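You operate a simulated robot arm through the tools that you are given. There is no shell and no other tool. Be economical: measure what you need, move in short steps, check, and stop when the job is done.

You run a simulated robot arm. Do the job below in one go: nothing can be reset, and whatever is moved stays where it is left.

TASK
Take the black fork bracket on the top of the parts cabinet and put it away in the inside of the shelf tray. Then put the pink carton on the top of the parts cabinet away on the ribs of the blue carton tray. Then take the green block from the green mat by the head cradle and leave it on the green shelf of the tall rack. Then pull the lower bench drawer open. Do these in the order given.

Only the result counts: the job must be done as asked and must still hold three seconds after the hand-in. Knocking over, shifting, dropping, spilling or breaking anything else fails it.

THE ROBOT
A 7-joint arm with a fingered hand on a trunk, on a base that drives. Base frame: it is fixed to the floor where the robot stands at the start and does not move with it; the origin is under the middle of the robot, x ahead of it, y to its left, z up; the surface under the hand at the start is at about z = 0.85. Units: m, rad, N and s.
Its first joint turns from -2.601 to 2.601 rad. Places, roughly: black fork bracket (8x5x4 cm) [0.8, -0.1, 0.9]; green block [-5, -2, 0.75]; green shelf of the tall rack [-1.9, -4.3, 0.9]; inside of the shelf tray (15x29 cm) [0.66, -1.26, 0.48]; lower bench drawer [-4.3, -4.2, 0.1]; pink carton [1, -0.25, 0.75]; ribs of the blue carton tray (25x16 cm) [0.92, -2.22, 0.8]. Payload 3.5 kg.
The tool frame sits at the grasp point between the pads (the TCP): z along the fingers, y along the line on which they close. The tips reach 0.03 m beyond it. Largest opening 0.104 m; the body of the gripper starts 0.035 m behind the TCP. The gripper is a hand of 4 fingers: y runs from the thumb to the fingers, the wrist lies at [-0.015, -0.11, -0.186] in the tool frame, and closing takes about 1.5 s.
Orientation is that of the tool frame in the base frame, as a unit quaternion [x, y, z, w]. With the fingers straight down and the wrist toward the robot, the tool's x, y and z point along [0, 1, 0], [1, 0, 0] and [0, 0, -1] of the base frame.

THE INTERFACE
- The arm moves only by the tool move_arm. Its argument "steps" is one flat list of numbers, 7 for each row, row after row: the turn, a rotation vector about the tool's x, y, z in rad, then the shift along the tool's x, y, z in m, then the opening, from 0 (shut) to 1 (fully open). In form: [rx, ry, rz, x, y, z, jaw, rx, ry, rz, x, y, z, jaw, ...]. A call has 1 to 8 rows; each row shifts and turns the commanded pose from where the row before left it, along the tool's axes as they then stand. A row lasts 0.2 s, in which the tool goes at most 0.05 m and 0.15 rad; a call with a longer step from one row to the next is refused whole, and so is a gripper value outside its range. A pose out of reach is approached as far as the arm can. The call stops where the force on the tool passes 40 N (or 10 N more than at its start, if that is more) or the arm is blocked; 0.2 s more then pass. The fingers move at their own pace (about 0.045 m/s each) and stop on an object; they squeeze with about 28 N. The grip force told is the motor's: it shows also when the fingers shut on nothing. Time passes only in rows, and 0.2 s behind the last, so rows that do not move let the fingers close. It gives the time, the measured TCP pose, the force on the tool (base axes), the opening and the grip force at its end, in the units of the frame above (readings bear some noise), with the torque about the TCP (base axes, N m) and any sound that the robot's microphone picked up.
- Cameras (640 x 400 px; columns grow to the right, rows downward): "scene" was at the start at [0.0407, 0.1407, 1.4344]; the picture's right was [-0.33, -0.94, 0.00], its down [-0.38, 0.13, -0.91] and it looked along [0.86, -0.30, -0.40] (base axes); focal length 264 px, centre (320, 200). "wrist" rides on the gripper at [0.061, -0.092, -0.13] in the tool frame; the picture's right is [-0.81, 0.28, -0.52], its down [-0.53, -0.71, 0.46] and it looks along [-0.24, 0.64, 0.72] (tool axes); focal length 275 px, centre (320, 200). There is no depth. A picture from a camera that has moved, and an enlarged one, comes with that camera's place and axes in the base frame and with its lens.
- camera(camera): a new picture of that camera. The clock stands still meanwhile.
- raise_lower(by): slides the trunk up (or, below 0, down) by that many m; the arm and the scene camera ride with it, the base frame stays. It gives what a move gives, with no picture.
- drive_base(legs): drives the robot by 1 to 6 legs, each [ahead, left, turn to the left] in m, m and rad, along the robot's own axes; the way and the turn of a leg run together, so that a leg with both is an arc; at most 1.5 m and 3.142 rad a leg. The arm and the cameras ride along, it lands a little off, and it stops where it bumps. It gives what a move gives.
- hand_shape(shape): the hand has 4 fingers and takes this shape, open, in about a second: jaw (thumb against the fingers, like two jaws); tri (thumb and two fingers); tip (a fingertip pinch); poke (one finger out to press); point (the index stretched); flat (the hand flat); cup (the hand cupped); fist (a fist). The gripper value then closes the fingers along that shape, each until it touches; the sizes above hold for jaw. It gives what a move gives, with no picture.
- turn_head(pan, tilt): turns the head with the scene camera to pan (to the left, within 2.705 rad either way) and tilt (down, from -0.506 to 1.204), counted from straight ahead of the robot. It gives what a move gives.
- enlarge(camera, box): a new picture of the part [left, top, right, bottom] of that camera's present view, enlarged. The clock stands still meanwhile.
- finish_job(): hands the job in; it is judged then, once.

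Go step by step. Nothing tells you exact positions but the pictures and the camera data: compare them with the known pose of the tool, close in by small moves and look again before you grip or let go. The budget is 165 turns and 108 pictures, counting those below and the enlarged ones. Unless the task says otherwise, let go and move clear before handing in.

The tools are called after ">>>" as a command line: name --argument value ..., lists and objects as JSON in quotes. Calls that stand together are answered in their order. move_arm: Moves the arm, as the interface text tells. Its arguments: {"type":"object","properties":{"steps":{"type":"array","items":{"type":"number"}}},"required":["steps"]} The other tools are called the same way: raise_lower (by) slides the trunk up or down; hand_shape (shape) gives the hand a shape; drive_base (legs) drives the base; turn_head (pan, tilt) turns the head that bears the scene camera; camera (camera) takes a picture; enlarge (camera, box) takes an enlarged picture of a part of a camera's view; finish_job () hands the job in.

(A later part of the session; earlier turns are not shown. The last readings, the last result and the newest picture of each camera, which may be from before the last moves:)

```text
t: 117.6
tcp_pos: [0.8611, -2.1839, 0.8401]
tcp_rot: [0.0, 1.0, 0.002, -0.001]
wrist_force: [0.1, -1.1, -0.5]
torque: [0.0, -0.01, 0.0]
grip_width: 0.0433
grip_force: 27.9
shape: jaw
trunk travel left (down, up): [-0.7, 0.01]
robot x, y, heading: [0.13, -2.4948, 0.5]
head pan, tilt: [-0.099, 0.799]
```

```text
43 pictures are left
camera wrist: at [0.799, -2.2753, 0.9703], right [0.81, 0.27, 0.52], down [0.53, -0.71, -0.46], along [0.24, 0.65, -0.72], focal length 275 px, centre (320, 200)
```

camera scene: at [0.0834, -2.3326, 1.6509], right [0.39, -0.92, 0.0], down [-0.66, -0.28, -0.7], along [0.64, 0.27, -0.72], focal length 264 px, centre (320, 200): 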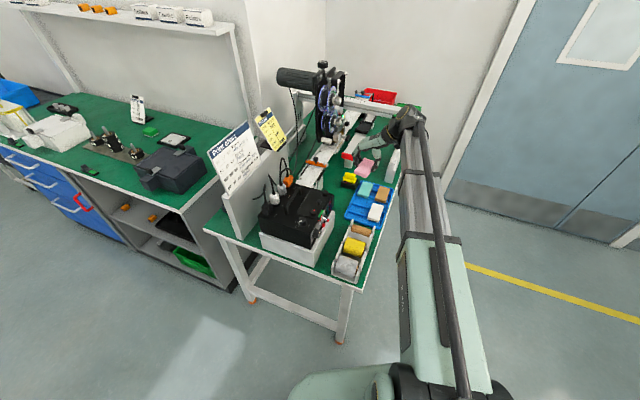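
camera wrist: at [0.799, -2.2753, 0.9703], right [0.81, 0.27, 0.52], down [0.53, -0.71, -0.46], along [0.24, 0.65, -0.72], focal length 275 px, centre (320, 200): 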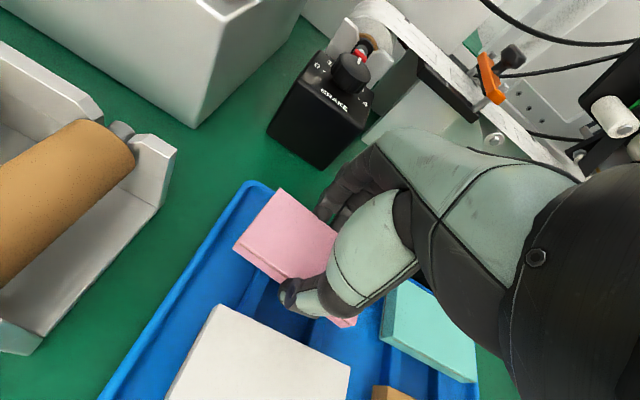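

Still above the ribs. I'll correct the carton's ~4° skew and shift back 5 mm from the rim before lowering further.

>>> move_arm --steps '[0, 0, -0.07, 0, -0.005, 0, 0, 0, 0, 0, 0, 0, 0.004, 0, 0, 0, 0, 0, 0, 0.003, 0]'

>>> move_arm --steps '[0, 0, 0, 0, 0, 0.003, 0, 0, 0, 0, 0, 0, 0, 0]'

>>> move_arm --steps '[0, 0, 0, 0, 0, 0.003, 0, 0, 0, 0, 0, 0, 0, 0]'

>>> camera --camera "wrist"

```text
t: 118.4
tcp_pos: [0.8617, -2.1872, 0.8343]
tcp_rot: [-0.035, 0.999, 0.001, -0.001]
wrist_force: [-0.2, -0.8, -1.2]
torque: [-0.03, -0.02, 0.02]
grip_width: 0.0428
grip_force: 27.8
shape: jaw
trunk travel left (down, up): [-0.7, 0.01]
robot x, y, heading: [0.1334, -2.4972, 0.503]
head pan, tilt: [-0.099, 0.799]
```

```text
t: 119.0
tcp_pos: [0.8619, -2.1894, 0.8307]
tcp_rot: [-0.034, 0.999, 0.002, -0.001]
wrist_force: [-0.6, 0.1, 0.8]
torque: [-0.07, 0.02, 0.01]
grip_width: 0.0431
grip_force: 28.1
shape: jaw
trunk travel left (down, up): [-0.7, 0.01]
robot x, y, heading: [0.1309, -2.4911, 0.502]
head pan, tilt: [-0.099, 0.799]
```

```text
t: 119.6
tcp_pos: [0.8611, -2.189, 0.8301]
tcp_rot: [-0.035, 0.999, 0.003, -0.001]
wrist_force: [1.1, 1.0, 12.9]
torque: [-0.17, -0.03, 0.01]
grip_width: 0.0448
grip_force: 27.7
shape: jaw
trunk travel left (down, up): [-0.7, 0.01]
robot x, y, heading: [0.1296, -2.4961, 0.505]
head pan, tilt: [-0.099, 0.799]
```

```text
42 pictures are left
camera wrist: at [0.8052, -2.2846, 0.9587], right [0.79, 0.33, 0.52], down [0.58, -0.67, -0.46], along [0.2, 0.66, -0.72], focal length 275 px, centre (320, 200)
```

wrist: 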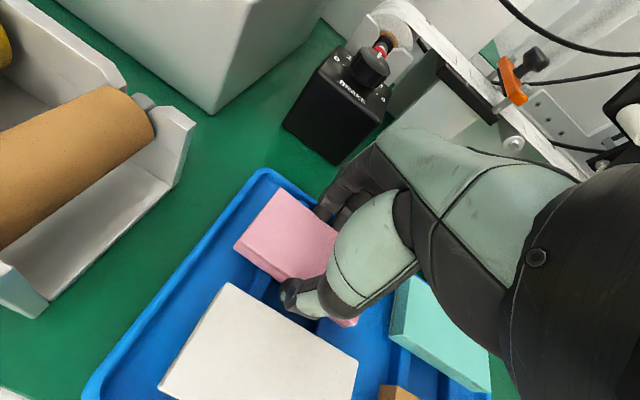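

Contact on the ribs, well aligned. Opening just a little, then rising straight up.

>>> move_arm --steps '[0, 0, 0, 0, 0, 0, 0.47, 0, 0, 0, 0, 0, 0, 0.5, 0, 0, 0, 0, 0, 0, 0.53, 0, 0, 0, 0, 0, 0, 0.53]'

>>> enlarge --camera "wrist" --box '[180, 140, 460, 400]'

```text
t: 120.6
tcp_pos: [0.8615, -2.189, 0.8281]
tcp_rot: [-0.034, 0.999, 0.002, -0.001]
wrist_force: [0.1, -0.2, 0.3]
torque: [-0.02, 0.01, 0.0]
grip_width: 0.0545
grip_force: 0.0
shape: jaw
trunk travel left (down, up): [-0.7, 0.01]
robot x, y, heading: [0.1312, -2.4893, 0.502]
head pan, tilt: [-0.099, 0.799]
```

```text
1.54 times, centred on (320, 270) of wrist
camera zoom: at [0.8056, -2.2845, 0.9574], right [0.79, 0.33, 0.52], down [0.58, -0.67, -0.46], along [0.2, 0.66, -0.72], focal length 424 px, centre (320, 92)
```

zoom: 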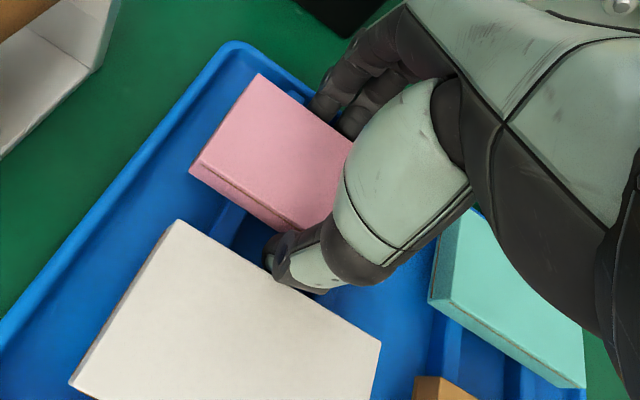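

Released, resting on the ribs parallel to the white carton. Rising straight up.

>>> move_arm --steps '[0, 0, 0, 0, 0, -0.01, 0.53, 0, 0, 0, 0, 0, -0.02, 0.53, 0, 0, 0, 0, 0, -0.04, 0.53, 0, 0, 0, 0, 0, -0.045, 0.53, 0, 0, 0, 0, 0, -0.045, 0.53, 0, 0, 0, 0, 0, -0.045, 0.53, 0, 0, 0, 0, 0, -0.045, 0.53, 0, 0, 0, 0, 0, -0.045, 0.53]'

>>> camera --camera "wrist"

```text
t: 122.4
tcp_pos: [0.8609, -2.1902, 1.1233]
tcp_rot: [-0.035, 0.999, 0.002, -0.002]
wrist_force: [-0.5, 0.8, 0.3]
torque: [0.01, 0.0, -0.02]
grip_width: 0.0548
grip_force: 0.0
shape: jaw
trunk travel left (down, up): [-0.7, 0.01]
robot x, y, heading: [0.1348, -2.4914, 0.502]
head pan, tilt: [-0.099, 0.799]
```

```text
40 pictures are left
camera wrist: at [0.8053, -2.2861, 1.2527], right [0.79, 0.33, 0.52], down [0.58, -0.67, -0.46], along [0.2, 0.66, -0.72], focal length 275 px, centre (320, 200)
```

wrist: 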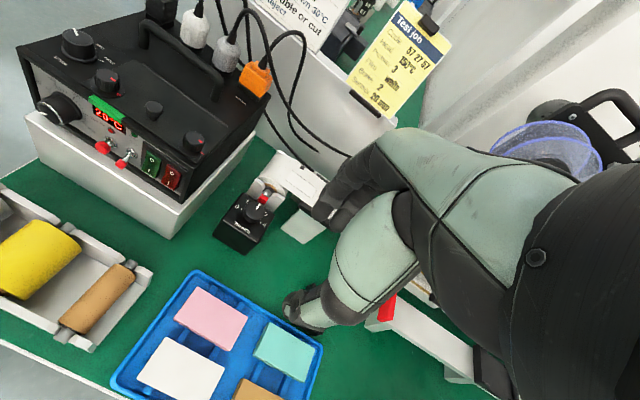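

The pink carton is properly on the ribs. Now I back away to open floor and turn to face -x for the green block.

>>> drive_base --legs '[[-0.36, -0.383, 0], [0, 0, 1.3], [0, 0, 1.33]]'

>>> turn_head --pan -0.25 --tilt 0.35

>>> camera --camera "scene"

```text
t: 131.9
tcp_pos: [-0.7824, -2.8912, 1.1226]
tcp_rot: [0.974, -0.229, 0.001, 0.002]
wrist_force: [0.5, -0.3, 0.0]
torque: [0.01, 0.0, 0.0]
grip_width: 0.0547
grip_force: 0.1
shape: jaw
trunk travel left (down, up): [-0.7, 0.01]
robot x, y, heading: [-0.0032, -3.0005, 3.116]
head pan, tilt: [-0.099, 0.799]
```

```text
t: 132.8
tcp_pos: [-0.7808, -2.8925, 1.1219]
tcp_rot: [0.974, -0.228, 0.001, 0.002]
wrist_force: [1.1, -0.6, -0.5]
torque: [-0.02, 0.03, -0.01]
grip_width: 0.0547
grip_force: 0.0
shape: jaw
trunk travel left (down, up): [-0.7, 0.01]
robot x, y, heading: [-0.0023, -2.9992, 3.114]
head pan, tilt: [-0.25, 0.351]
```

```text
39 pictures are left
camera scene: at [-0.0503, -3.1447, 1.6904], right [0.27, 0.96, 0.0], down [0.33, -0.09, -0.94], along [-0.9, 0.26, -0.34], focal length 264 px, centre (320, 200)
```

scene: 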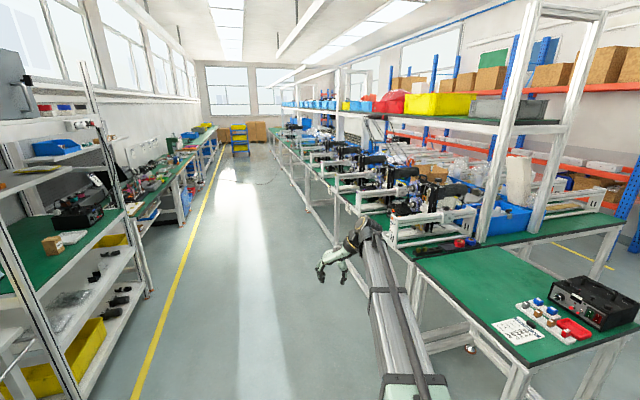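

The corridor is wide open; the rack with the green shelf is at left and the block should be on the right-hand benches near x=-5. Driving down the corridor.

>>> drive_base --legs '[[0, 0.17, 0.027], [1.4, 0, 0], [1.4, 0, 0], [1.2, 0, 0]]'

>>> turn_head --pan -0.9 --tilt 0.5

>>> camera --camera "scene"

```text
t: 153.0
tcp_pos: [-4.7573, -3.0377, 1.1219]
tcp_rot: [0.976, -0.217, 0.0, 0.002]
wrist_force: [0.2, -0.3, 0.4]
torque: [0.01, 0.01, -0.01]
grip_width: 0.0547
grip_force: 0.0
shape: jaw
trunk travel left (down, up): [-0.7, 0.01]
robot x, y, heading: [-3.9759, -3.1286, 3.138]
head pan, tilt: [-0.25, 0.351]
```

```text
t: 154.0
tcp_pos: [-4.7577, -3.0379, 1.1222]
tcp_rot: [0.976, -0.216, 0.0, 0.001]
wrist_force: [0.1, 0.1, -0.1]
torque: [0.01, 0.02, 0.03]
grip_width: 0.0547
grip_force: 0.1
shape: jaw
trunk travel left (down, up): [-0.7, 0.01]
robot x, y, heading: [-3.9753, -3.1274, 3.144]
head pan, tilt: [-0.901, 0.499]
```

```text
38 pictures are left
camera scene: at [-3.9856, -3.2236, 1.6768], right [0.79, 0.62, 0.0], down [0.3, -0.38, -0.88], along [-0.54, 0.69, -0.48], focal length 264 px, centre (320, 200)
```

scene: 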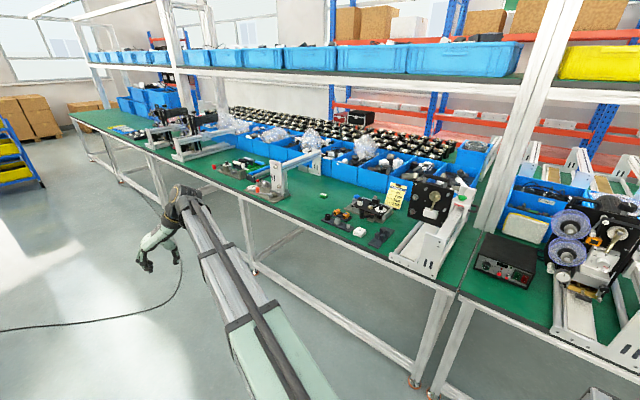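

>>> enlarge --camera "scene" --box '[220, 130, 440, 270]'

```text
2.86 times, centred on (330, 200) of scene
camera zoom: at [-3.9856, -3.2236, 1.6768], right [0.79, 0.62, 0.0], down [0.3, -0.38, -0.88], along [-0.54, 0.69, -0.48], focal length 753 px, centre (291, 200)
```

zoom: 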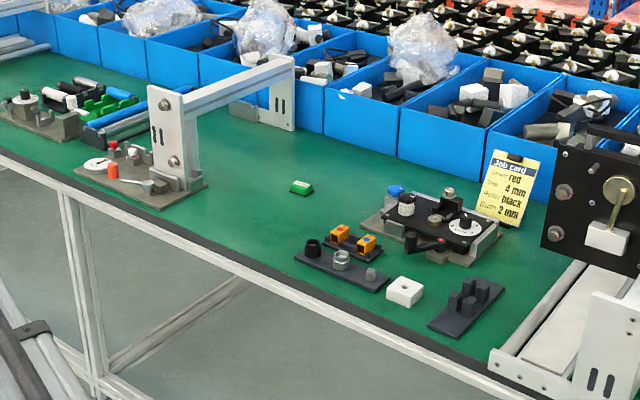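

A small green block sits at about [-5.03, -1.85] on the bench mat. I'll drive abreast of it, face the bench and look closer.

>>> drive_base --legs '[[1.12, 0, 0], [0, 0, -1.57]]'

>>> turn_head --pan 0.25 --tilt 0.6

>>> camera --camera "scene"

>>> camera --camera "wrist"

```text
t: 163.5
tcp_pos: [-5.0069, -2.3403, 1.1228]
tcp_rot: [-0.543, 0.84, 0.0, -0.002]
wrist_force: [0.3, 0.1, 0.0]
torque: [0.03, -0.01, -0.03]
grip_width: 0.0547
grip_force: 0.1
shape: jaw
trunk travel left (down, up): [-0.7, 0.01]
robot x, y, heading: [-5.0897, -3.1251, 1.574]
head pan, tilt: [-0.901, 0.499]
```

```text
t: 164.9
tcp_pos: [-5.0076, -2.3405, 1.1223]
tcp_rot: [-0.543, 0.84, 0.001, -0.002]
wrist_force: [-0.5, 0.5, 0.0]
torque: [0.02, 0.0, 0.0]
grip_width: 0.0545
grip_force: 0.1
shape: jaw
trunk travel left (down, up): [-0.7, 0.01]
robot x, y, heading: [-5.0859, -3.1237, 1.576]
head pan, tilt: [0.25, 0.6]
```

```text
36 pictures are left
camera scene: at [-5.2804, -3.0847, 1.6677], right [0.97, 0.25, 0.0], down [0.14, -0.55, -0.83], along [-0.21, 0.8, -0.56], focal length 264 px, centre (320, 200)
```

scene: 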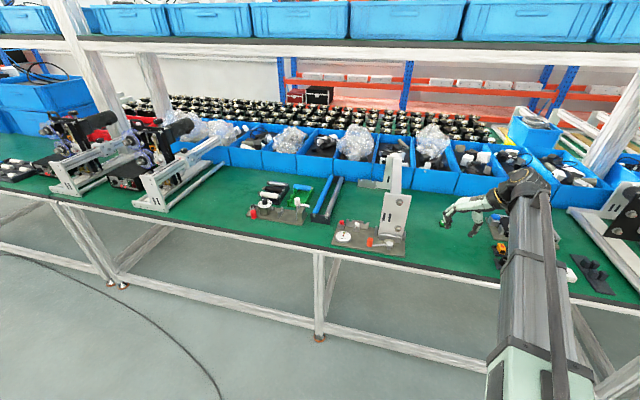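

```text
35 pictures are left
camera wrist: at [-4.9494, -2.4326, 1.252], right [0.09, 0.85, 0.52], down [0.87, 0.19, -0.46], along [-0.49, 0.49, -0.72], focal length 275 px, centre (320, 200)
```

wrist: 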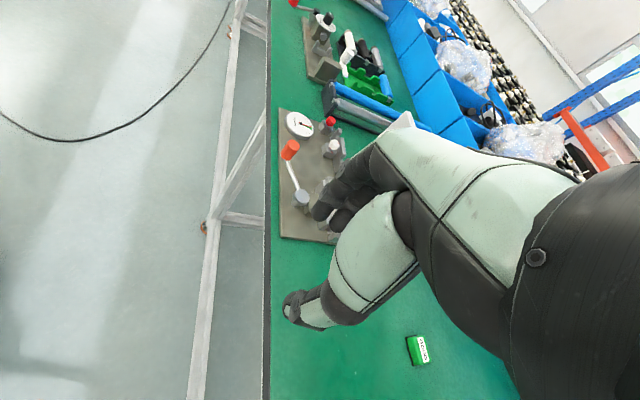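

>>> enlarge --camera "wrist" --box '[380, 310, 460, 390]'

>>> turn_head --pan -0.4 --tilt 0.7

>>> camera --camera "scene"

```text
5.00 times, centred on (420, 350) of wrist
camera zoom: at [-4.9494, -2.4326, 1.252], right [0.09, 0.85, 0.52], down [0.87, 0.19, -0.46], along [-0.49, 0.49, -0.72], focal length 1376 px, centre (-180, -550)
```

zoom: 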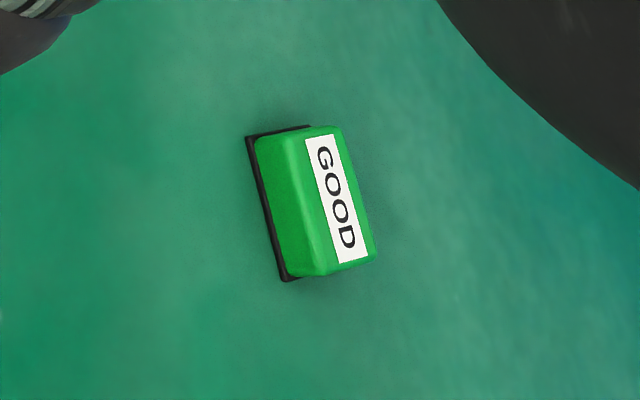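

```text
t: 165.9
tcp_pos: [-5.007, -2.3405, 1.1229]
tcp_rot: [-0.542, 0.84, 0.002, -0.002]
wrist_force: [-0.2, 0.5, -0.1]
torque: [0.03, -0.02, 0.01]
grip_width: 0.0548
grip_force: 0.0
shape: jaw
trunk travel left (down, up): [-0.7, 0.01]
robot x, y, heading: [-5.0894, -3.1262, 1.577]
head pan, tilt: [-0.4, 0.7]
```

```text
33 pictures are left
camera scene: at [-5.2255, -3.0916, 1.6591], right [0.92, -0.38, 0.0], down [-0.25, -0.6, -0.77], along [0.29, 0.71, -0.64], focal length 264 px, centre (320, 200)
```

scene: 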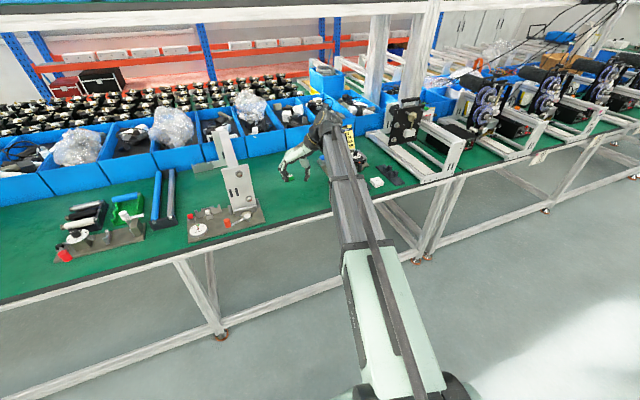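

That green block ("GOOD") on the mat is the target. I'll drive closer and look with the wrist camera.

>>> drive_base --legs '[[0.38, 0, 0]]'

>>> camera --camera "wrist"

```text
t: 168.3
tcp_pos: [-5.0076, -1.9606, 1.1221]
tcp_rot: [-0.541, 0.841, 0.001, -0.002]
wrist_force: [0.2, -0.1, 0.5]
torque: [-0.01, -0.02, 0.01]
grip_width: 0.0549
grip_force: 0.2
shape: jaw
trunk travel left (down, up): [-0.7, 0.01]
robot x, y, heading: [-5.0918, -2.7448, 1.575]
head pan, tilt: [-0.4, 0.7]
```

```text
32 pictures are left
camera wrist: at [-4.95, -2.0538, 1.2515], right [0.09, 0.85, 0.52], down [0.87, 0.19, -0.46], along [-0.49, 0.49, -0.72], focal length 275 px, centre (320, 200)
```

wrist: 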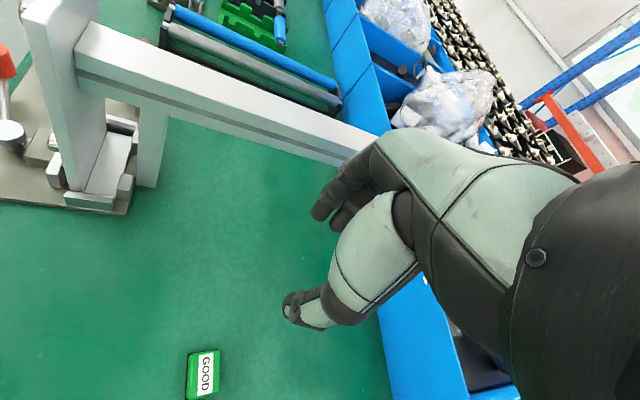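

The block triangulates to about [-4.942, -1.972], bench top near z≈0.83, long side along x. I'll rotate to close along y and move over it.

>>> move_arm --steps '[0, 0, 0.15, 0, 0, 0, 1, 0, 0, 0.15, 0, 0, 0, 1, 0, 0, 0.15, 0, 0, 0, 1, 0, 0, 0.15, 0, 0, 0, 1, 0, 0, 0.15, 0, 0, 0, 1, 0, 0, 0.15, 0, 0, 0, 1, 0, 0, 0.15, 0, 0, 0, 1]'

>>> move_arm --steps '[0, 0, 0, -0.0325, -0.0085, 0, 1, 0, 0, 0, -0.0325, -0.0085, 0, 1, 0, 0, 0, 0, 0, 0.045, 1, 0, 0, 0, 0, 0, 0.045, 1]'

>>> camera --camera "wrist"

```text
t: 169.9
tcp_pos: [-5.0074, -1.9614, 1.1227]
tcp_rot: [-0.047, 0.999, 0.0, -0.002]
wrist_force: [-0.3, 0.0, 0.2]
torque: [-0.01, -0.01, 0.0]
grip_width: 0.1035
grip_force: 0.0
shape: jaw
trunk travel left (down, up): [-0.7, 0.01]
robot x, y, heading: [-5.0916, -2.7457, 1.576]
head pan, tilt: [-0.4, 0.7]
```

```text
t: 170.9
tcp_pos: [-4.9406, -1.9724, 1.0327]
tcp_rot: [-0.048, 0.999, 0.0, -0.002]
wrist_force: [-0.5, 0.1, 0.2]
torque: [0.0, -0.03, -0.04]
grip_width: 0.1037
grip_force: 0.0
shape: jaw
trunk travel left (down, up): [-0.7, 0.01]
robot x, y, heading: [-5.088, -2.7434, 1.577]
head pan, tilt: [-0.4, 0.7]
```

```text
31 pictures are left
camera wrist: at [-4.9933, -2.0683, 1.1616], right [0.78, 0.35, 0.51], down [0.6, -0.66, -0.46], along [0.18, 0.67, -0.72], focal length 275 px, centre (320, 200)
```

wrist: 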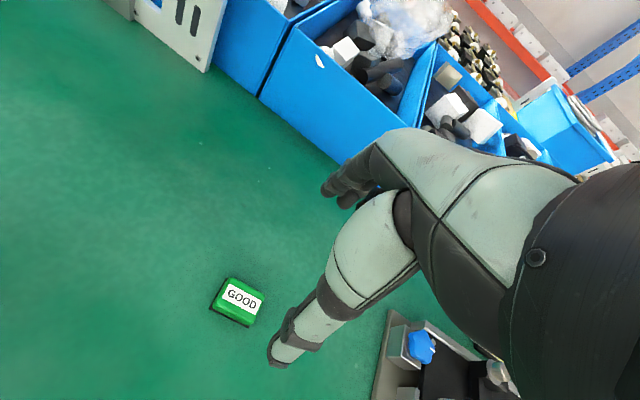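

Centred over the block at z≈0.846. Descending.

>>> move_arm --steps '[0, 0, 0, 0, 0, 0.045, 1, 0, 0, 0, 0, 0, 0.045, 1, 0, 0, 0, 0, 0, 0.04, 1]'

>>> camera --camera "wrist"

```text
t: 171.7
tcp_pos: [-4.9417, -1.9707, 0.902]
tcp_rot: [-0.047, 0.999, 0.0, -0.002]
wrist_force: [-0.8, 0.6, -0.1]
torque: [0.0, 0.03, -0.05]
grip_width: 0.1038
grip_force: 0.1
shape: jaw
trunk travel left (down, up): [-0.7, 0.01]
robot x, y, heading: [-5.0889, -2.747, 1.571]
head pan, tilt: [-0.4, 0.7]
```

```text
30 pictures are left
camera wrist: at [-4.9954, -2.0683, 1.0319], right [0.78, 0.35, 0.51], down [0.6, -0.66, -0.46], along [0.18, 0.67, -0.72], focal length 275 px, centre (320, 200)
```

wrist: 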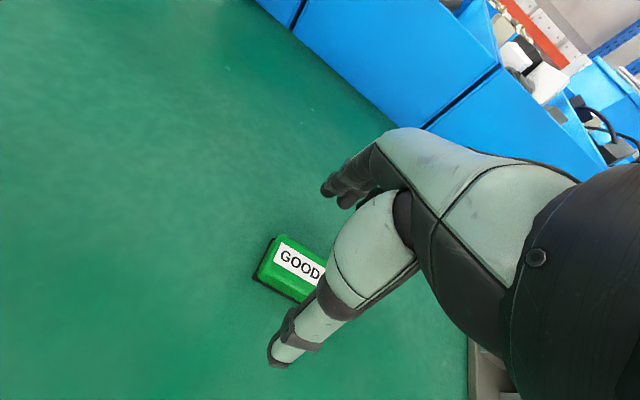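

>>> move_arm --steps '[0, 0, 0, 0, 0.003, 0.02, 1, 0, 0, 0, 0, 0, 0.012, 1]'

>>> move_arm --steps '[0, 0, 0, 0, 0, 0, 0, 0, 0, 0, 0, 0, 0, 0, 0, 0, 0, 0, 0, 0, 0, 0, 0, 0, 0, 0, 0, 0, 0, 0, 0, 0, 0, 0, 0, 0, 0, 0, 0, 0, 0, 0, 0, 0, 0, 0, 0, 0, 0, 0, 0, 0, 0, 0, 0, 0]'

>>> camera --camera "wrist"

```text
t: 172.3
tcp_pos: [-4.9422, -1.9698, 0.8694]
tcp_rot: [-0.047, 0.999, 0.002, -0.002]
wrist_force: [-0.9, 0.0, 3.5]
torque: [0.18, 0.01, 0.01]
grip_width: 0.1036
grip_force: 0.0
shape: jaw
trunk travel left (down, up): [-0.7, 0.01]
robot x, y, heading: [-5.0891, -2.7484, 1.579]
head pan, tilt: [-0.4, 0.7]
```

```text
t: 174.1
tcp_pos: [-4.9413, -1.971, 0.8725]
tcp_rot: [-0.046, 0.999, 0.003, -0.003]
wrist_force: [8.3, 3.4, 25.3]
torque: [0.66, 0.18, -0.26]
grip_width: 0.0191
grip_force: 27.8
shape: jaw
trunk travel left (down, up): [-0.7, 0.01]
robot x, y, heading: [-5.091, -2.7486, 1.579]
head pan, tilt: [-0.4, 0.7]
```

```text
29 pictures are left
camera wrist: at [-4.9951, -2.0665, 1.0019], right [0.78, 0.35, 0.52], down [0.59, -0.66, -0.46], along [0.18, 0.67, -0.72], focal length 275 px, centre (320, 200)
```

wrist: 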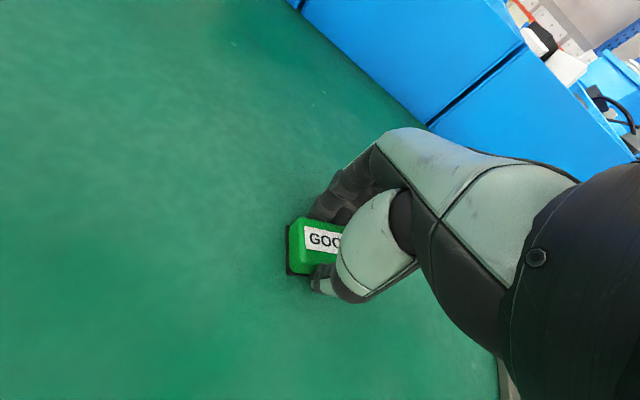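

The tips brush the mat, but the block is between the fingers. I'll lift slightly and check the hold.

>>> move_arm --steps '[0, 0, 0, 0, 0, -0.004, 0, 0, 0, 0, 0, 0, 0, 0, 0, 0, 0, 0, 0, -0.02, 0, 0, 0, 0, 0, 0, -0.03, 0]'

>>> enlarge --camera "wrist" --box '[220, 160, 420, 340]'

```text
t: 175.1
tcp_pos: [-4.9429, -1.9675, 0.9251]
tcp_rot: [-0.048, 0.999, 0.0, -0.003]
wrist_force: [0.2, -1.7, -0.5]
torque: [0.04, -0.01, -0.01]
grip_width: 0.0179
grip_force: 28.2
shape: jaw
trunk travel left (down, up): [-0.7, 0.01]
robot x, y, heading: [-5.086, -2.7444, 1.579]
head pan, tilt: [-0.4, 0.7]
```

```text
2.22 times, centred on (320, 250) of wrist
camera zoom: at [-4.9955, -2.0651, 1.0548], right [0.78, 0.35, 0.51], down [0.6, -0.66, -0.46], along [0.18, 0.66, -0.73], focal length 612 px, centre (320, 89)
```

zoom: 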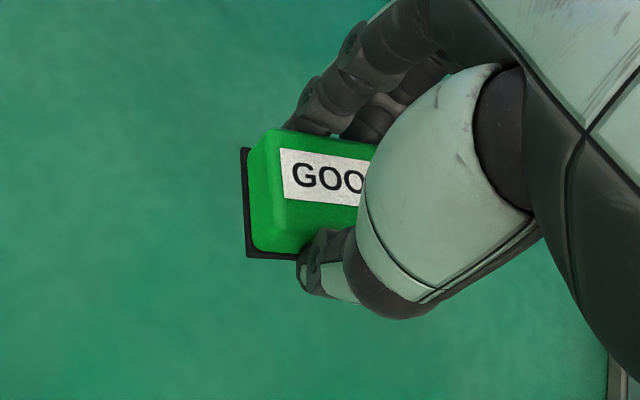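

The block is held. I'll raise, back away, and travel to the tall rack.

>>> move_arm --steps '[0, 0, 0, 0, 0, -0.045, 0, 0, 0, 0, 0, 0, -0.045, 0, 0, 0, 0, 0, 0, -0.045, 0, 0, 0, 0, 0, 0, -0.045, 0]'

>>> drive_base --legs '[[-0.4, 0, 0], [0, 0, -1.575], [1.5, 0, 0], [1.3, 0, 0]]'

>>> turn_head --pan -1.0 --tilt 0.4

>>> camera --camera "scene"

```text
t: 176.1
tcp_pos: [-4.9412, -1.967, 1.1044]
tcp_rot: [-0.047, 0.999, 0.001, -0.002]
wrist_force: [0.2, 0.4, -0.6]
torque: [0.02, 0.04, -0.02]
grip_width: 0.0184
grip_force: 28.0
shape: jaw
trunk travel left (down, up): [-0.7, 0.01]
robot x, y, heading: [-5.0901, -2.7423, 1.572]
head pan, tilt: [-0.4, 0.7]
```

```text
t: 195.6
tcp_pos: [-1.506, -3.2982, 1.1051]
tcp_rot: [0.675, 0.737, 0.002, -0.001]
wrist_force: [-0.1, 0.8, -0.2]
torque: [0.01, 0.05, 0.02]
grip_width: 0.0179
grip_force: 28.3
shape: jaw
trunk travel left (down, up): [-0.7, 0.01]
robot x, y, heading: [-2.2868, -3.1475, -0.009]
head pan, tilt: [-0.4, 0.7]
```

```text
t: 196.6
tcp_pos: [-1.5061, -3.2987, 1.1042]
tcp_rot: [0.675, 0.738, 0.002, -0.001]
wrist_force: [-0.5, -1.1, -0.9]
torque: [-0.01, 0.0, -0.02]
grip_width: 0.0182
grip_force: 27.8
shape: jaw
trunk travel left (down, up): [-0.7, 0.01]
robot x, y, heading: [-2.2867, -3.1449, -0.001]
head pan, tilt: [-1.0, 0.4]
```

```text
27 pictures are left
camera scene: at [-2.2806, -3.0535, 1.6859], right [-0.84, -0.54, 0.0], down [-0.21, 0.33, -0.92], along [0.5, -0.77, -0.39], focal length 264 px, centre (320, 200)
```

scene: 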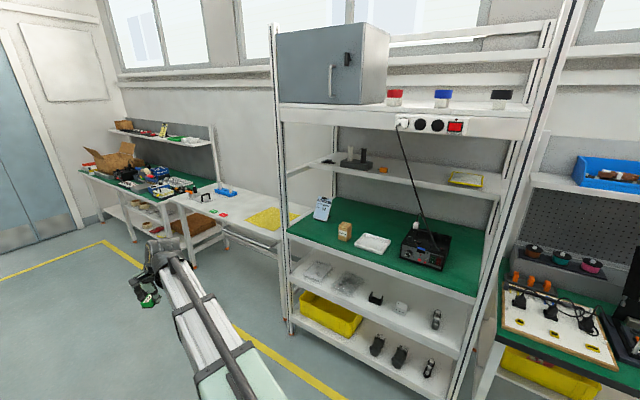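

The green shelf spans x≈-2.36…-1.40 with front edge y≈-4.07; the free spot is at its left front, about [-1.55, -4.17], left of the brown box. I'll line up facing the rack.

>>> drive_base --legs '[[0.69, 0, 0], [0, 0, -1.57]]'

>>> turn_head --pan 0.0 --tilt 0.6

>>> camera --camera "scene"

>>> camera --camera "wrist"

```text
t: 204.3
tcp_pos: [-1.7607, -3.9229, 1.1043]
tcp_rot: [0.999, 0.038, 0.002, 0.001]
wrist_force: [0.5, -0.6, -0.8]
torque: [0.0, -0.03, -0.01]
grip_width: 0.0178
grip_force: 27.8
shape: jaw
trunk travel left (down, up): [-0.7, 0.01]
robot x, y, heading: [-1.5976, -3.1484, -1.581]
head pan, tilt: [-1.0, 0.4]
```

```text
t: 205.5
tcp_pos: [-1.7595, -3.9248, 1.1036]
tcp_rot: [0.999, 0.037, 0.001, 0.001]
wrist_force: [-0.2, 0.0, -0.4]
torque: [-0.02, 0.0, -0.02]
grip_width: 0.0179
grip_force: 28.1
shape: jaw
trunk travel left (down, up): [-0.7, 0.01]
robot x, y, heading: [-1.5971, -3.1499, -1.583]
head pan, tilt: [0.0, 0.6]
```

```text
26 pictures are left
camera scene: at [-1.4302, -3.1917, 1.6678], right [-1.0, 0.01, 0.0], down [0.01, 0.56, -0.83], along [-0.01, -0.83, -0.56], focal length 264 px, centre (320, 200)
```

scene: 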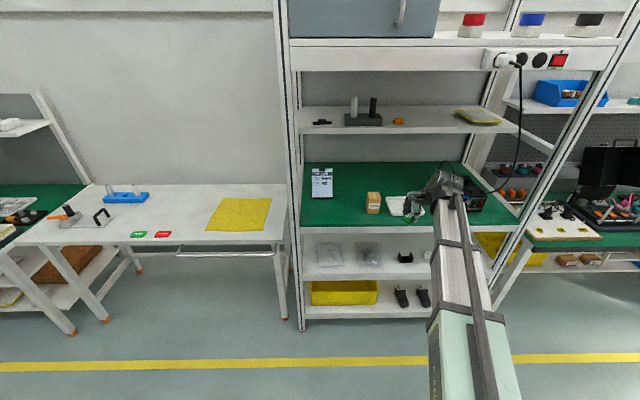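

```text
25 pictures are left
camera wrist: at [-1.7075, -3.8266, 1.2343], right [-0.79, -0.34, 0.51], down [-0.58, 0.67, -0.46], along [-0.19, -0.66, -0.72], focal length 275 px, centre (320, 200)
```

wrist: 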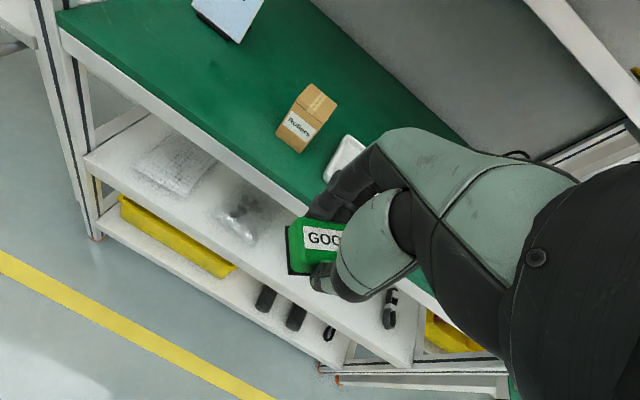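

I'll shift the hand left in front of the rack, then drive it in over the free spot.

>>> move_arm --steps '[0, 0, 0, 0.0495, 0.0037, 0, 0, 0, 0, 0, 0.0495, 0.0037, 0, 0, 0, 0, 0, 0.0495, 0.0037, 0, 0, 0, 0, 0, 0.0495, 0.0037, 0, 0]'

>>> drive_base --legs '[[0.25, 0, 0]]'

>>> camera --camera "wrist"

>>> camera --camera "scene"

```text
t: 206.5
tcp_pos: [-1.5607, -3.9239, 1.1048]
tcp_rot: [0.999, 0.038, 0.001, 0.0]
wrist_force: [0.0, 0.7, -0.2]
torque: [0.0, 0.02, 0.01]
grip_width: 0.018
grip_force: 27.6
shape: jaw
trunk travel left (down, up): [-0.7, 0.01]
robot x, y, heading: [-1.5985, -3.147, -1.584]
head pan, tilt: [0.0, 0.6]
```

```text
t: 208.3
tcp_pos: [-1.5631, -4.1751, 1.1038]
tcp_rot: [0.999, 0.039, 0.002, 0.0]
wrist_force: [-0.3, 0.9, 0.4]
torque: [0.03, 0.05, 0.01]
grip_width: 0.0177
grip_force: 28.1
shape: jaw
trunk travel left (down, up): [-0.7, 0.01]
robot x, y, heading: [-1.5999, -3.3961, -1.584]
head pan, tilt: [0.0, 0.6]
```

```text
24 pictures are left
camera wrist: at [-1.5105, -4.0781, 1.2351], right [-0.79, -0.34, 0.51], down [-0.58, 0.67, -0.46], along [-0.19, -0.66, -0.73], focal length 275 px, centre (320, 200)
```

wrist: 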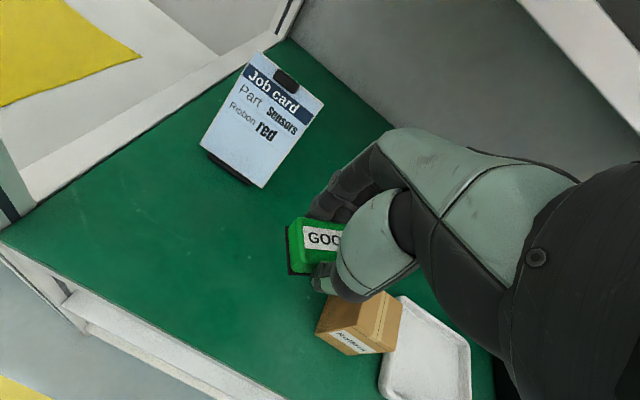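

```text
23 pictures are left
camera scene: at [-1.4331, -3.4432, 1.6677], right [-1.0, 0.01, 0.0], down [0.01, 0.57, -0.82], along [-0.01, -0.82, -0.57], focal length 264 px, centre (320, 200)
```

scene: 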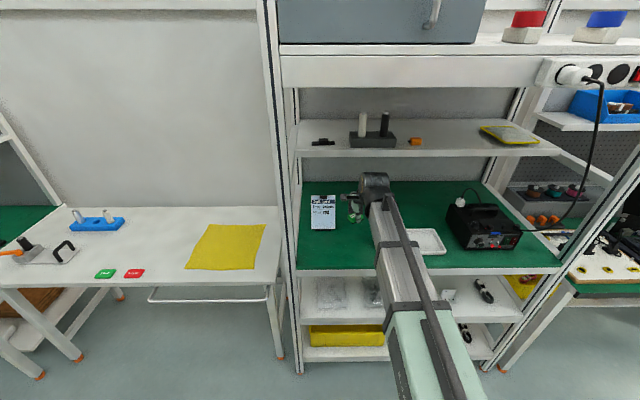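

The spot below the tool is clear between the job card and the brown box. Descending gently.

>>> move_arm --steps '[0, 0, 0, 0, 0, 0.045, 0, 0, 0, 0, 0, 0, 0.045, 0, 0, 0, 0, 0, 0, 0.04, 0]'

>>> camera --camera "wrist"

```text
t: 209.2
tcp_pos: [-1.5625, -4.1741, 0.9752]
tcp_rot: [0.999, 0.038, 0.003, 0.0]
wrist_force: [1.4, -0.3, 0.0]
torque: [0.01, -0.02, 0.0]
grip_width: 0.0181
grip_force: 27.5
shape: jaw
trunk travel left (down, up): [-0.7, 0.01]
robot x, y, heading: [-1.6033, -3.3953, -1.582]
head pan, tilt: [0.0, 0.6]
```

```text
22 pictures are left
camera wrist: at [-1.5105, -4.077, 1.1046], right [-0.79, -0.34, 0.51], down [-0.58, 0.67, -0.46], along [-0.19, -0.66, -0.72], focal length 275 px, centre (320, 200)
```

wrist: 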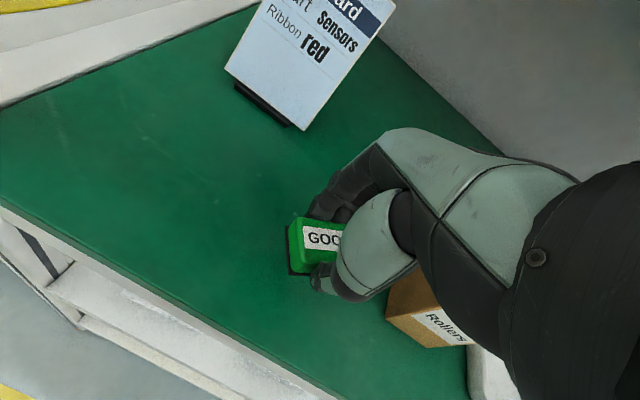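

>>> move_arm --steps '[0, 0, 0, 0, 0, 0.012, 0, 0, 0, 0, 0, 0, 0.01, 0, 0, 0, 0, 0, 0, 0.006, 0]'

>>> move_arm --steps '[0, 0, 0, 0, 0, 0.004, 0, 0, 0, 0, 0, 0, 0, 0]'

>>> move_arm --steps '[0, 0, 0, 0, 0, 0.004, 0, 0, 0, 0, 0, 0, 0, 0]'

```text
t: 209.9
tcp_pos: [-1.5617, -4.1744, 0.9474]
tcp_rot: [0.999, 0.038, 0.002, 0.001]
wrist_force: [0.4, -1.1, -0.9]
torque: [0.01, 0.0, -0.02]
grip_width: 0.0179
grip_force: 27.7
shape: jaw
trunk travel left (down, up): [-0.7, 0.01]
robot x, y, heading: [-1.601, -3.3972, -1.582]
head pan, tilt: [0.0, 0.6]
```

```text
t: 210.6
tcp_pos: [-1.5617, -4.1738, 0.9435]
tcp_rot: [0.999, 0.038, 0.001, 0.002]
wrist_force: [-0.8, 0.2, -0.3]
torque: [0.04, -0.01, -0.01]
grip_width: 0.0178
grip_force: 28.0
shape: jaw
trunk travel left (down, up): [-0.7, 0.01]
robot x, y, heading: [-1.6033, -3.3969, -1.586]
head pan, tilt: [0.0, 0.6]
```

```text
t: 211.2
tcp_pos: [-1.5614, -4.1736, 0.9408]
tcp_rot: [0.999, 0.039, 0.002, 0.0]
wrist_force: [-0.8, -0.2, -0.3]
torque: [-0.01, -0.01, 0.02]
grip_width: 0.0179
grip_force: 28.5
shape: jaw
trunk travel left (down, up): [-0.7, 0.01]
robot x, y, heading: [-1.6001, -3.3976, -1.579]
head pan, tilt: [0.0, 0.6]
```

>>> move_arm --steps '[0, 0, 0, 0, 0, 0.004, 0, 0, 0, 0, 0, 0, 0, 0]'

>>> move_arm --steps '[0, 0, 0, 0, 0, 0.003, 0, 0, 0, 0, 0, 0, 0, 0]'

>>> enlarge --camera "wrist" --box '[200, 160, 440, 340]'

```text
t: 211.8
tcp_pos: [-1.5613, -4.1737, 0.9363]
tcp_rot: [0.999, 0.039, 0.002, 0.001]
wrist_force: [-0.2, 0.3, 0.0]
torque: [-0.01, -0.01, -0.01]
grip_width: 0.0179
grip_force: 28.6
shape: jaw
trunk travel left (down, up): [-0.7, 0.01]
robot x, y, heading: [-1.5996, -3.3966, -1.578]
head pan, tilt: [0.0, 0.6]
```

```text
t: 212.3
tcp_pos: [-1.5619, -4.1738, 0.934]
tcp_rot: [0.999, 0.039, 0.002, 0.0]
wrist_force: [-0.2, -0.6, 2.4]
torque: [-0.03, -0.04, -0.03]
grip_width: 0.0177
grip_force: 28.1
shape: jaw
trunk travel left (down, up): [-0.7, 0.01]
robot x, y, heading: [-1.602, -3.3992, -1.586]
head pan, tilt: [0.0, 0.6]
```

```text
2.22 times, centred on (320, 250) of wrist
camera zoom: at [-1.51, -4.0771, 1.0633], right [-0.79, -0.34, 0.51], down [-0.58, 0.67, -0.46], along [-0.19, -0.66, -0.72], focal length 612 px, centre (320, 89)
```

zoom: 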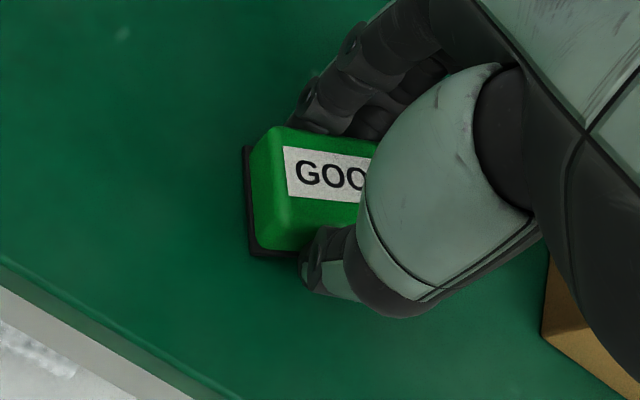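

Contact with the shelf is felt. Releasing and rising.

>>> move_arm --steps '[0, 0, 0, 0, 0, 0.001, 0.3, 0, 0, 0, 0, 0, 0, 0.5, 0, 0, 0, 0, 0, 0, 0.7, 0, 0, 0, 0, 0, 0, 0.7, 0, 0, 0, 0, 0, 0, 0.7]'

>>> move_arm --steps '[0, 0, 0, 0, 0, -0.015, 0.7, 0, 0, 0, 0, 0, -0.03, 0.7, 0, 0, 0, 0, 0, -0.04, 0.7, 0, 0, 0, 0, 0, -0.045, 0.7, 0, 0, 0, 0, 0, -0.045, 0.7]'

>>> camera --camera "wrist"

```text
t: 213.6
tcp_pos: [-1.5629, -4.1746, 0.9319]
tcp_rot: [0.999, 0.039, 0.003, 0.0]
wrist_force: [0.3, -0.4, -0.4]
torque: [0.04, -0.03, 0.01]
grip_width: 0.0724
grip_force: 0.0
shape: jaw
trunk travel left (down, up): [-0.7, 0.01]
robot x, y, heading: [-1.5981, -3.3999, -1.583]
head pan, tilt: [0.0, 0.6]
```

```text
t: 214.8
tcp_pos: [-1.5629, -4.1736, 1.1079]
tcp_rot: [0.999, 0.038, 0.002, 0.001]
wrist_force: [0.0, 0.1, -0.5]
torque: [-0.01, 0.0, -0.04]
grip_width: 0.0727
grip_force: 0.1
shape: jaw
trunk travel left (down, up): [-0.7, 0.01]
robot x, y, heading: [-1.5973, -3.3962, -1.579]
head pan, tilt: [0.0, 0.6]
```

```text
20 pictures are left
camera wrist: at [-1.5103, -4.0765, 1.2382], right [-0.79, -0.34, 0.51], down [-0.58, 0.67, -0.46], along [-0.19, -0.66, -0.72], focal length 275 px, centre (320, 200)
```

wrist: 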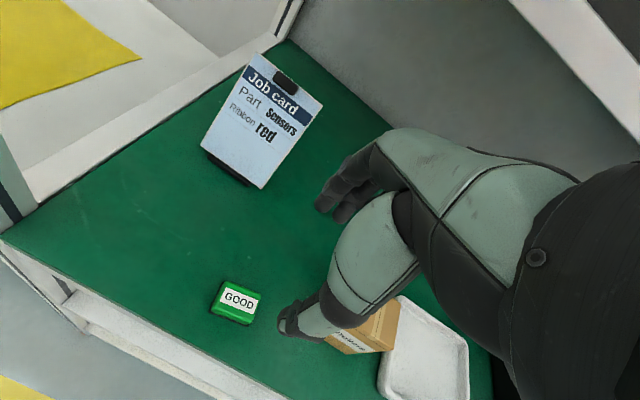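

The block stands on the green shelf. Now on to the drawer: back out, turn to -x and approach.

>>> drive_base --legs '[[-0.28, 0, 0], [0, 0, -1.56], [1.5, 0, 0]]'

>>> turn_head --pan 0.7 --tilt 0.6

>>> camera --camera "scene"

```text
t: 227.5
tcp_pos: [-3.877, -3.1485, 1.1076]
tcp_rot: [0.735, -0.679, 0.001, 0.001]
wrist_force: [-0.2, 0.0, 0.6]
torque: [0.0, 0.02, 0.01]
grip_width: 0.0724
grip_force: 0.0
shape: jaw
trunk travel left (down, up): [-0.7, 0.01]
robot x, y, heading: [-3.1002, -3.1085, 3.132]
head pan, tilt: [0.0, 0.6]
```

```text
t: 228.6
tcp_pos: [-3.8778, -3.1483, 1.1073]
tcp_rot: [0.734, -0.679, 0.001, 0.001]
wrist_force: [-0.4, -0.1, -0.3]
torque: [-0.06, -0.02, 0.01]
grip_width: 0.0724
grip_force: 0.2
shape: jaw
trunk travel left (down, up): [-0.7, 0.01]
robot x, y, heading: [-3.1062, -3.1085, 3.128]
head pan, tilt: [0.7, 0.6]
```

```text
19 pictures are left
camera scene: at [-3.1274, -3.334, 1.6677], right [-0.64, 0.77, 0.0], down [0.44, 0.36, -0.83], along [-0.64, -0.52, -0.56], focal length 264 px, centre (320, 200)
```

scene: 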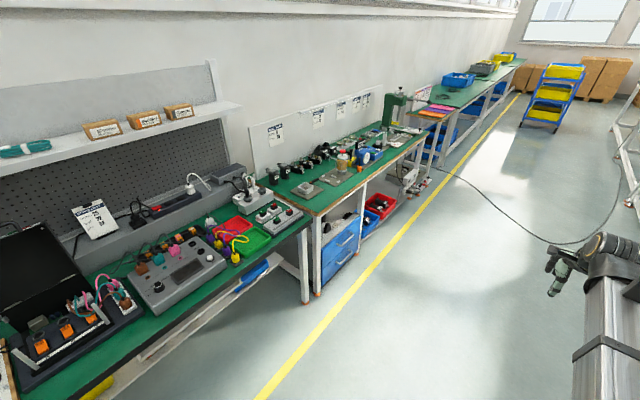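

>>> enlarge --camera "scene" --box '[280, 180, 420, 310]'

```text
3.08 times, centred on (350, 245) of scene
camera zoom: at [-3.1274, -3.334, 1.6677], right [-0.64, 0.77, 0.0], down [0.44, 0.36, -0.83], along [-0.64, -0.52, -0.56], focal length 811 px, centre (228, 62)
```

zoom: 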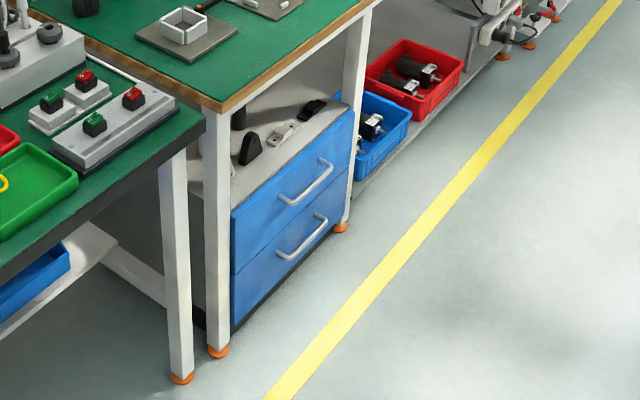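

The lower drawer has a horizontal bar handle at about x -4.24…-4.44, y≈-4.08, z≈0.19. I'll line up facing it.

>>> drive_base --legs '[[0, 0.15, 0.012], [1.28, 0, 0], [0, 0, 1.57]]'

>>> drive_base --legs '[[-0.2, 0, 0]]'

>>> turn_head --pan 0.0 --tilt 0.9

>>> camera --camera "scene"

```text
t: 239.9
tcp_pos: [-4.3215, -4.0287, 1.1075]
tcp_rot: [0.999, 0.049, 0.001, 0.001]
wrist_force: [0.4, 0.5, 0.1]
torque: [0.03, 0.01, 0.03]
grip_width: 0.0725
grip_force: 0.1
shape: jaw
trunk travel left (down, up): [-0.7, 0.01]
robot x, y, heading: [-4.3733, -3.2546, -1.56]
head pan, tilt: [0.7, 0.6]
```

```text
t: 241.5
tcp_pos: [-4.3236, -3.8255, 1.1089]
tcp_rot: [0.999, 0.047, 0.001, 0.0]
wrist_force: [0.5, -0.3, -0.1]
torque: [-0.04, -0.01, 0.0]
grip_width: 0.0726
grip_force: 0.1
shape: jaw
trunk travel left (down, up): [-0.7, 0.01]
robot x, y, heading: [-4.3771, -3.0501, -1.566]
head pan, tilt: [0.7, 0.6]
```

```text
t: 242.5
tcp_pos: [-4.3251, -3.8264, 1.1069]
tcp_rot: [0.999, 0.047, 0.002, 0.001]
wrist_force: [-0.7, -0.3, 0.4]
torque: [0.04, -0.02, 0.0]
grip_width: 0.0726
grip_force: 0.0
shape: jaw
trunk travel left (down, up): [-0.7, 0.01]
robot x, y, heading: [-4.3816, -3.0489, -1.564]
head pan, tilt: [0.0, 0.901]
```

```text
17 pictures are left
camera scene: at [-4.2089, -3.0786, 1.643], right [-1.0, -0.01, 0.0], down [-0.01, 0.78, -0.62], along [0.01, -0.62, -0.78], focal length 264 px, centre (320, 200)
```

scene: 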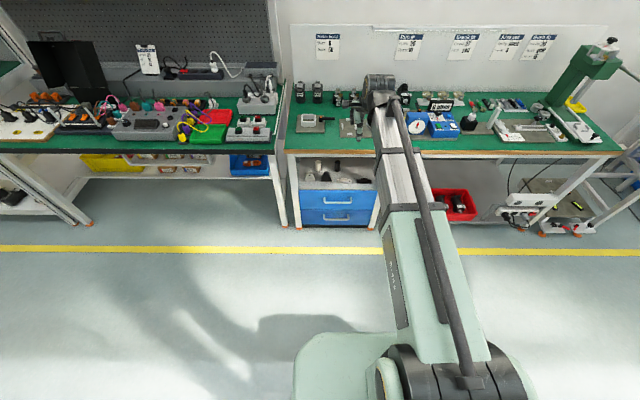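

The handle centre is about [-4.32, -4.08, 0.20] and the hand is well aligned in x. I'll lower the trunk fully, then tilt the hand about 60° forward.

>>> raise_lower --by -0.4

>>> raise_lower --by -0.29

>>> move_arm --steps '[-0.15, 0, 0, 0, 0, 0, 0.6, -0.15, 0, 0, 0, 0, 0, 0.6, -0.15, 0, 0, 0, 0, 0, 0.6, -0.15, 0, 0, 0, 0, 0, 0.6, -0.15, 0, 0, 0, 0, 0, 0.6, -0.15, 0, 0, 0, 0, 0, 0.6, -0.15, 0, 0, 0, 0, 0, 0.6]'

>>> camera --camera "wrist"

```text
t: 246.4
tcp_pos: [-4.3241, -3.8254, 0.7076]
tcp_rot: [0.999, 0.047, 0.001, 0.001]
wrist_force: [0.6, 0.7, 0.0]
torque: [0.01, -0.02, 0.0]
grip_width: 0.0725
grip_force: 0.0
shape: jaw
trunk travel left (down, up): [-0.3, 0.41]
robot x, y, heading: [-4.3773, -3.0505, -1.568]
head pan, tilt: [0.0, 0.901]
```

```text
t: 249.3
tcp_pos: [-4.3223, -3.8261, 0.4185]
tcp_rot: [0.999, 0.047, 0.002, 0.002]
wrist_force: [-0.6, 0.2, -0.1]
torque: [0.02, -0.01, -0.03]
grip_width: 0.0725
grip_force: 0.1
shape: jaw
trunk travel left (down, up): [-0.01, 0.7]
robot x, y, heading: [-4.3767, -3.0541, -1.562]
head pan, tilt: [0.0, 0.901]
```

```text
t: 250.9
tcp_pos: [-4.311, -3.8236, 0.4132]
tcp_rot: [0.906, 0.071, 0.038, 0.415]
wrist_force: [-0.4, 0.1, 0.5]
torque: [0.01, -0.01, 0.0]
grip_width: 0.0629
grip_force: 0.1
shape: jaw
out of reach, approached as far as the arm can: row 6, 7
trunk travel left (down, up): [-0.01, 0.7]
robot x, y, heading: [-4.3815, -3.0479, -1.567]
head pan, tilt: [0.0, 0.901]
```

```text
16 pictures are left
camera wrist: at [-4.2771, -3.6563, 0.4291], right [-0.84, 0.08, 0.54], down [-0.54, 0.04, -0.84], along [-0.09, -1.0, 0.01], focal length 275 px, centre (320, 200)
```

wrist: 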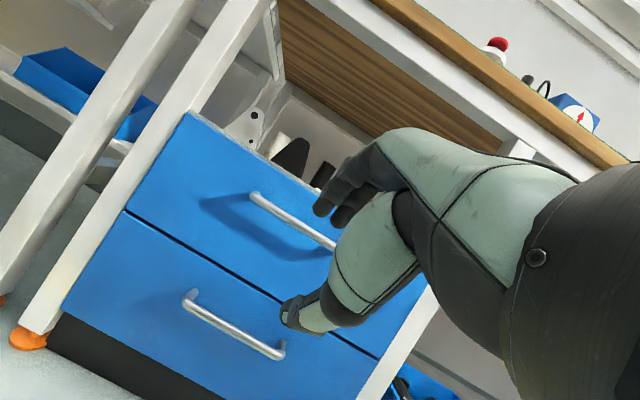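

The bar triangulates to y=-4.080, z=0.205, x centre -4.31. I'll settle the tilt at about 50°, lower the hand to handle height, then drive in partway and look.

>>> move_arm --steps '[0.15, 0, 0, 0, 0, 0, 0.34, 0.03, 0, 0, 0, 0, 0, 0.34, 0, 0, 0, 0, -0.0275, 0.0232, 0.34, 0, 0, 0, 0, -0.0275, 0.0232, 0.34, 0, 0, 0, 0, -0.0275, 0.0232, 0.34, 0, 0, 0, 0, -0.0275, 0.0232, 0.34]'

>>> camera --camera "wrist"

```text
t: 252.3
tcp_pos: [-4.3064, -3.8061, 0.2719]
tcp_rot: [0.925, 0.081, 0.04, 0.368]
wrist_force: [0.0, 0.0, 0.0]
torque: [0.0, -0.01, 0.01]
grip_width: 0.0358
grip_force: 0.1
shape: jaw
out of reach, approached as far as the arm can: row 1
trunk travel left (down, up): [-0.01, 0.7]
robot x, y, heading: [-4.3778, -3.053, -1.564]
head pan, tilt: [0.0, 0.901]
```

```text
15 pictures are left
camera wrist: at [-4.2765, -3.6408, 0.304], right [-0.83, 0.01, 0.55], down [-0.55, 0.11, -0.83], along [-0.06, -0.99, -0.09], focal length 275 px, centre (320, 200)
```

wrist: 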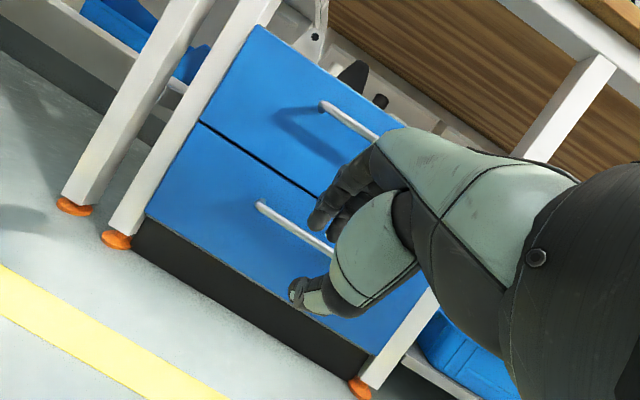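

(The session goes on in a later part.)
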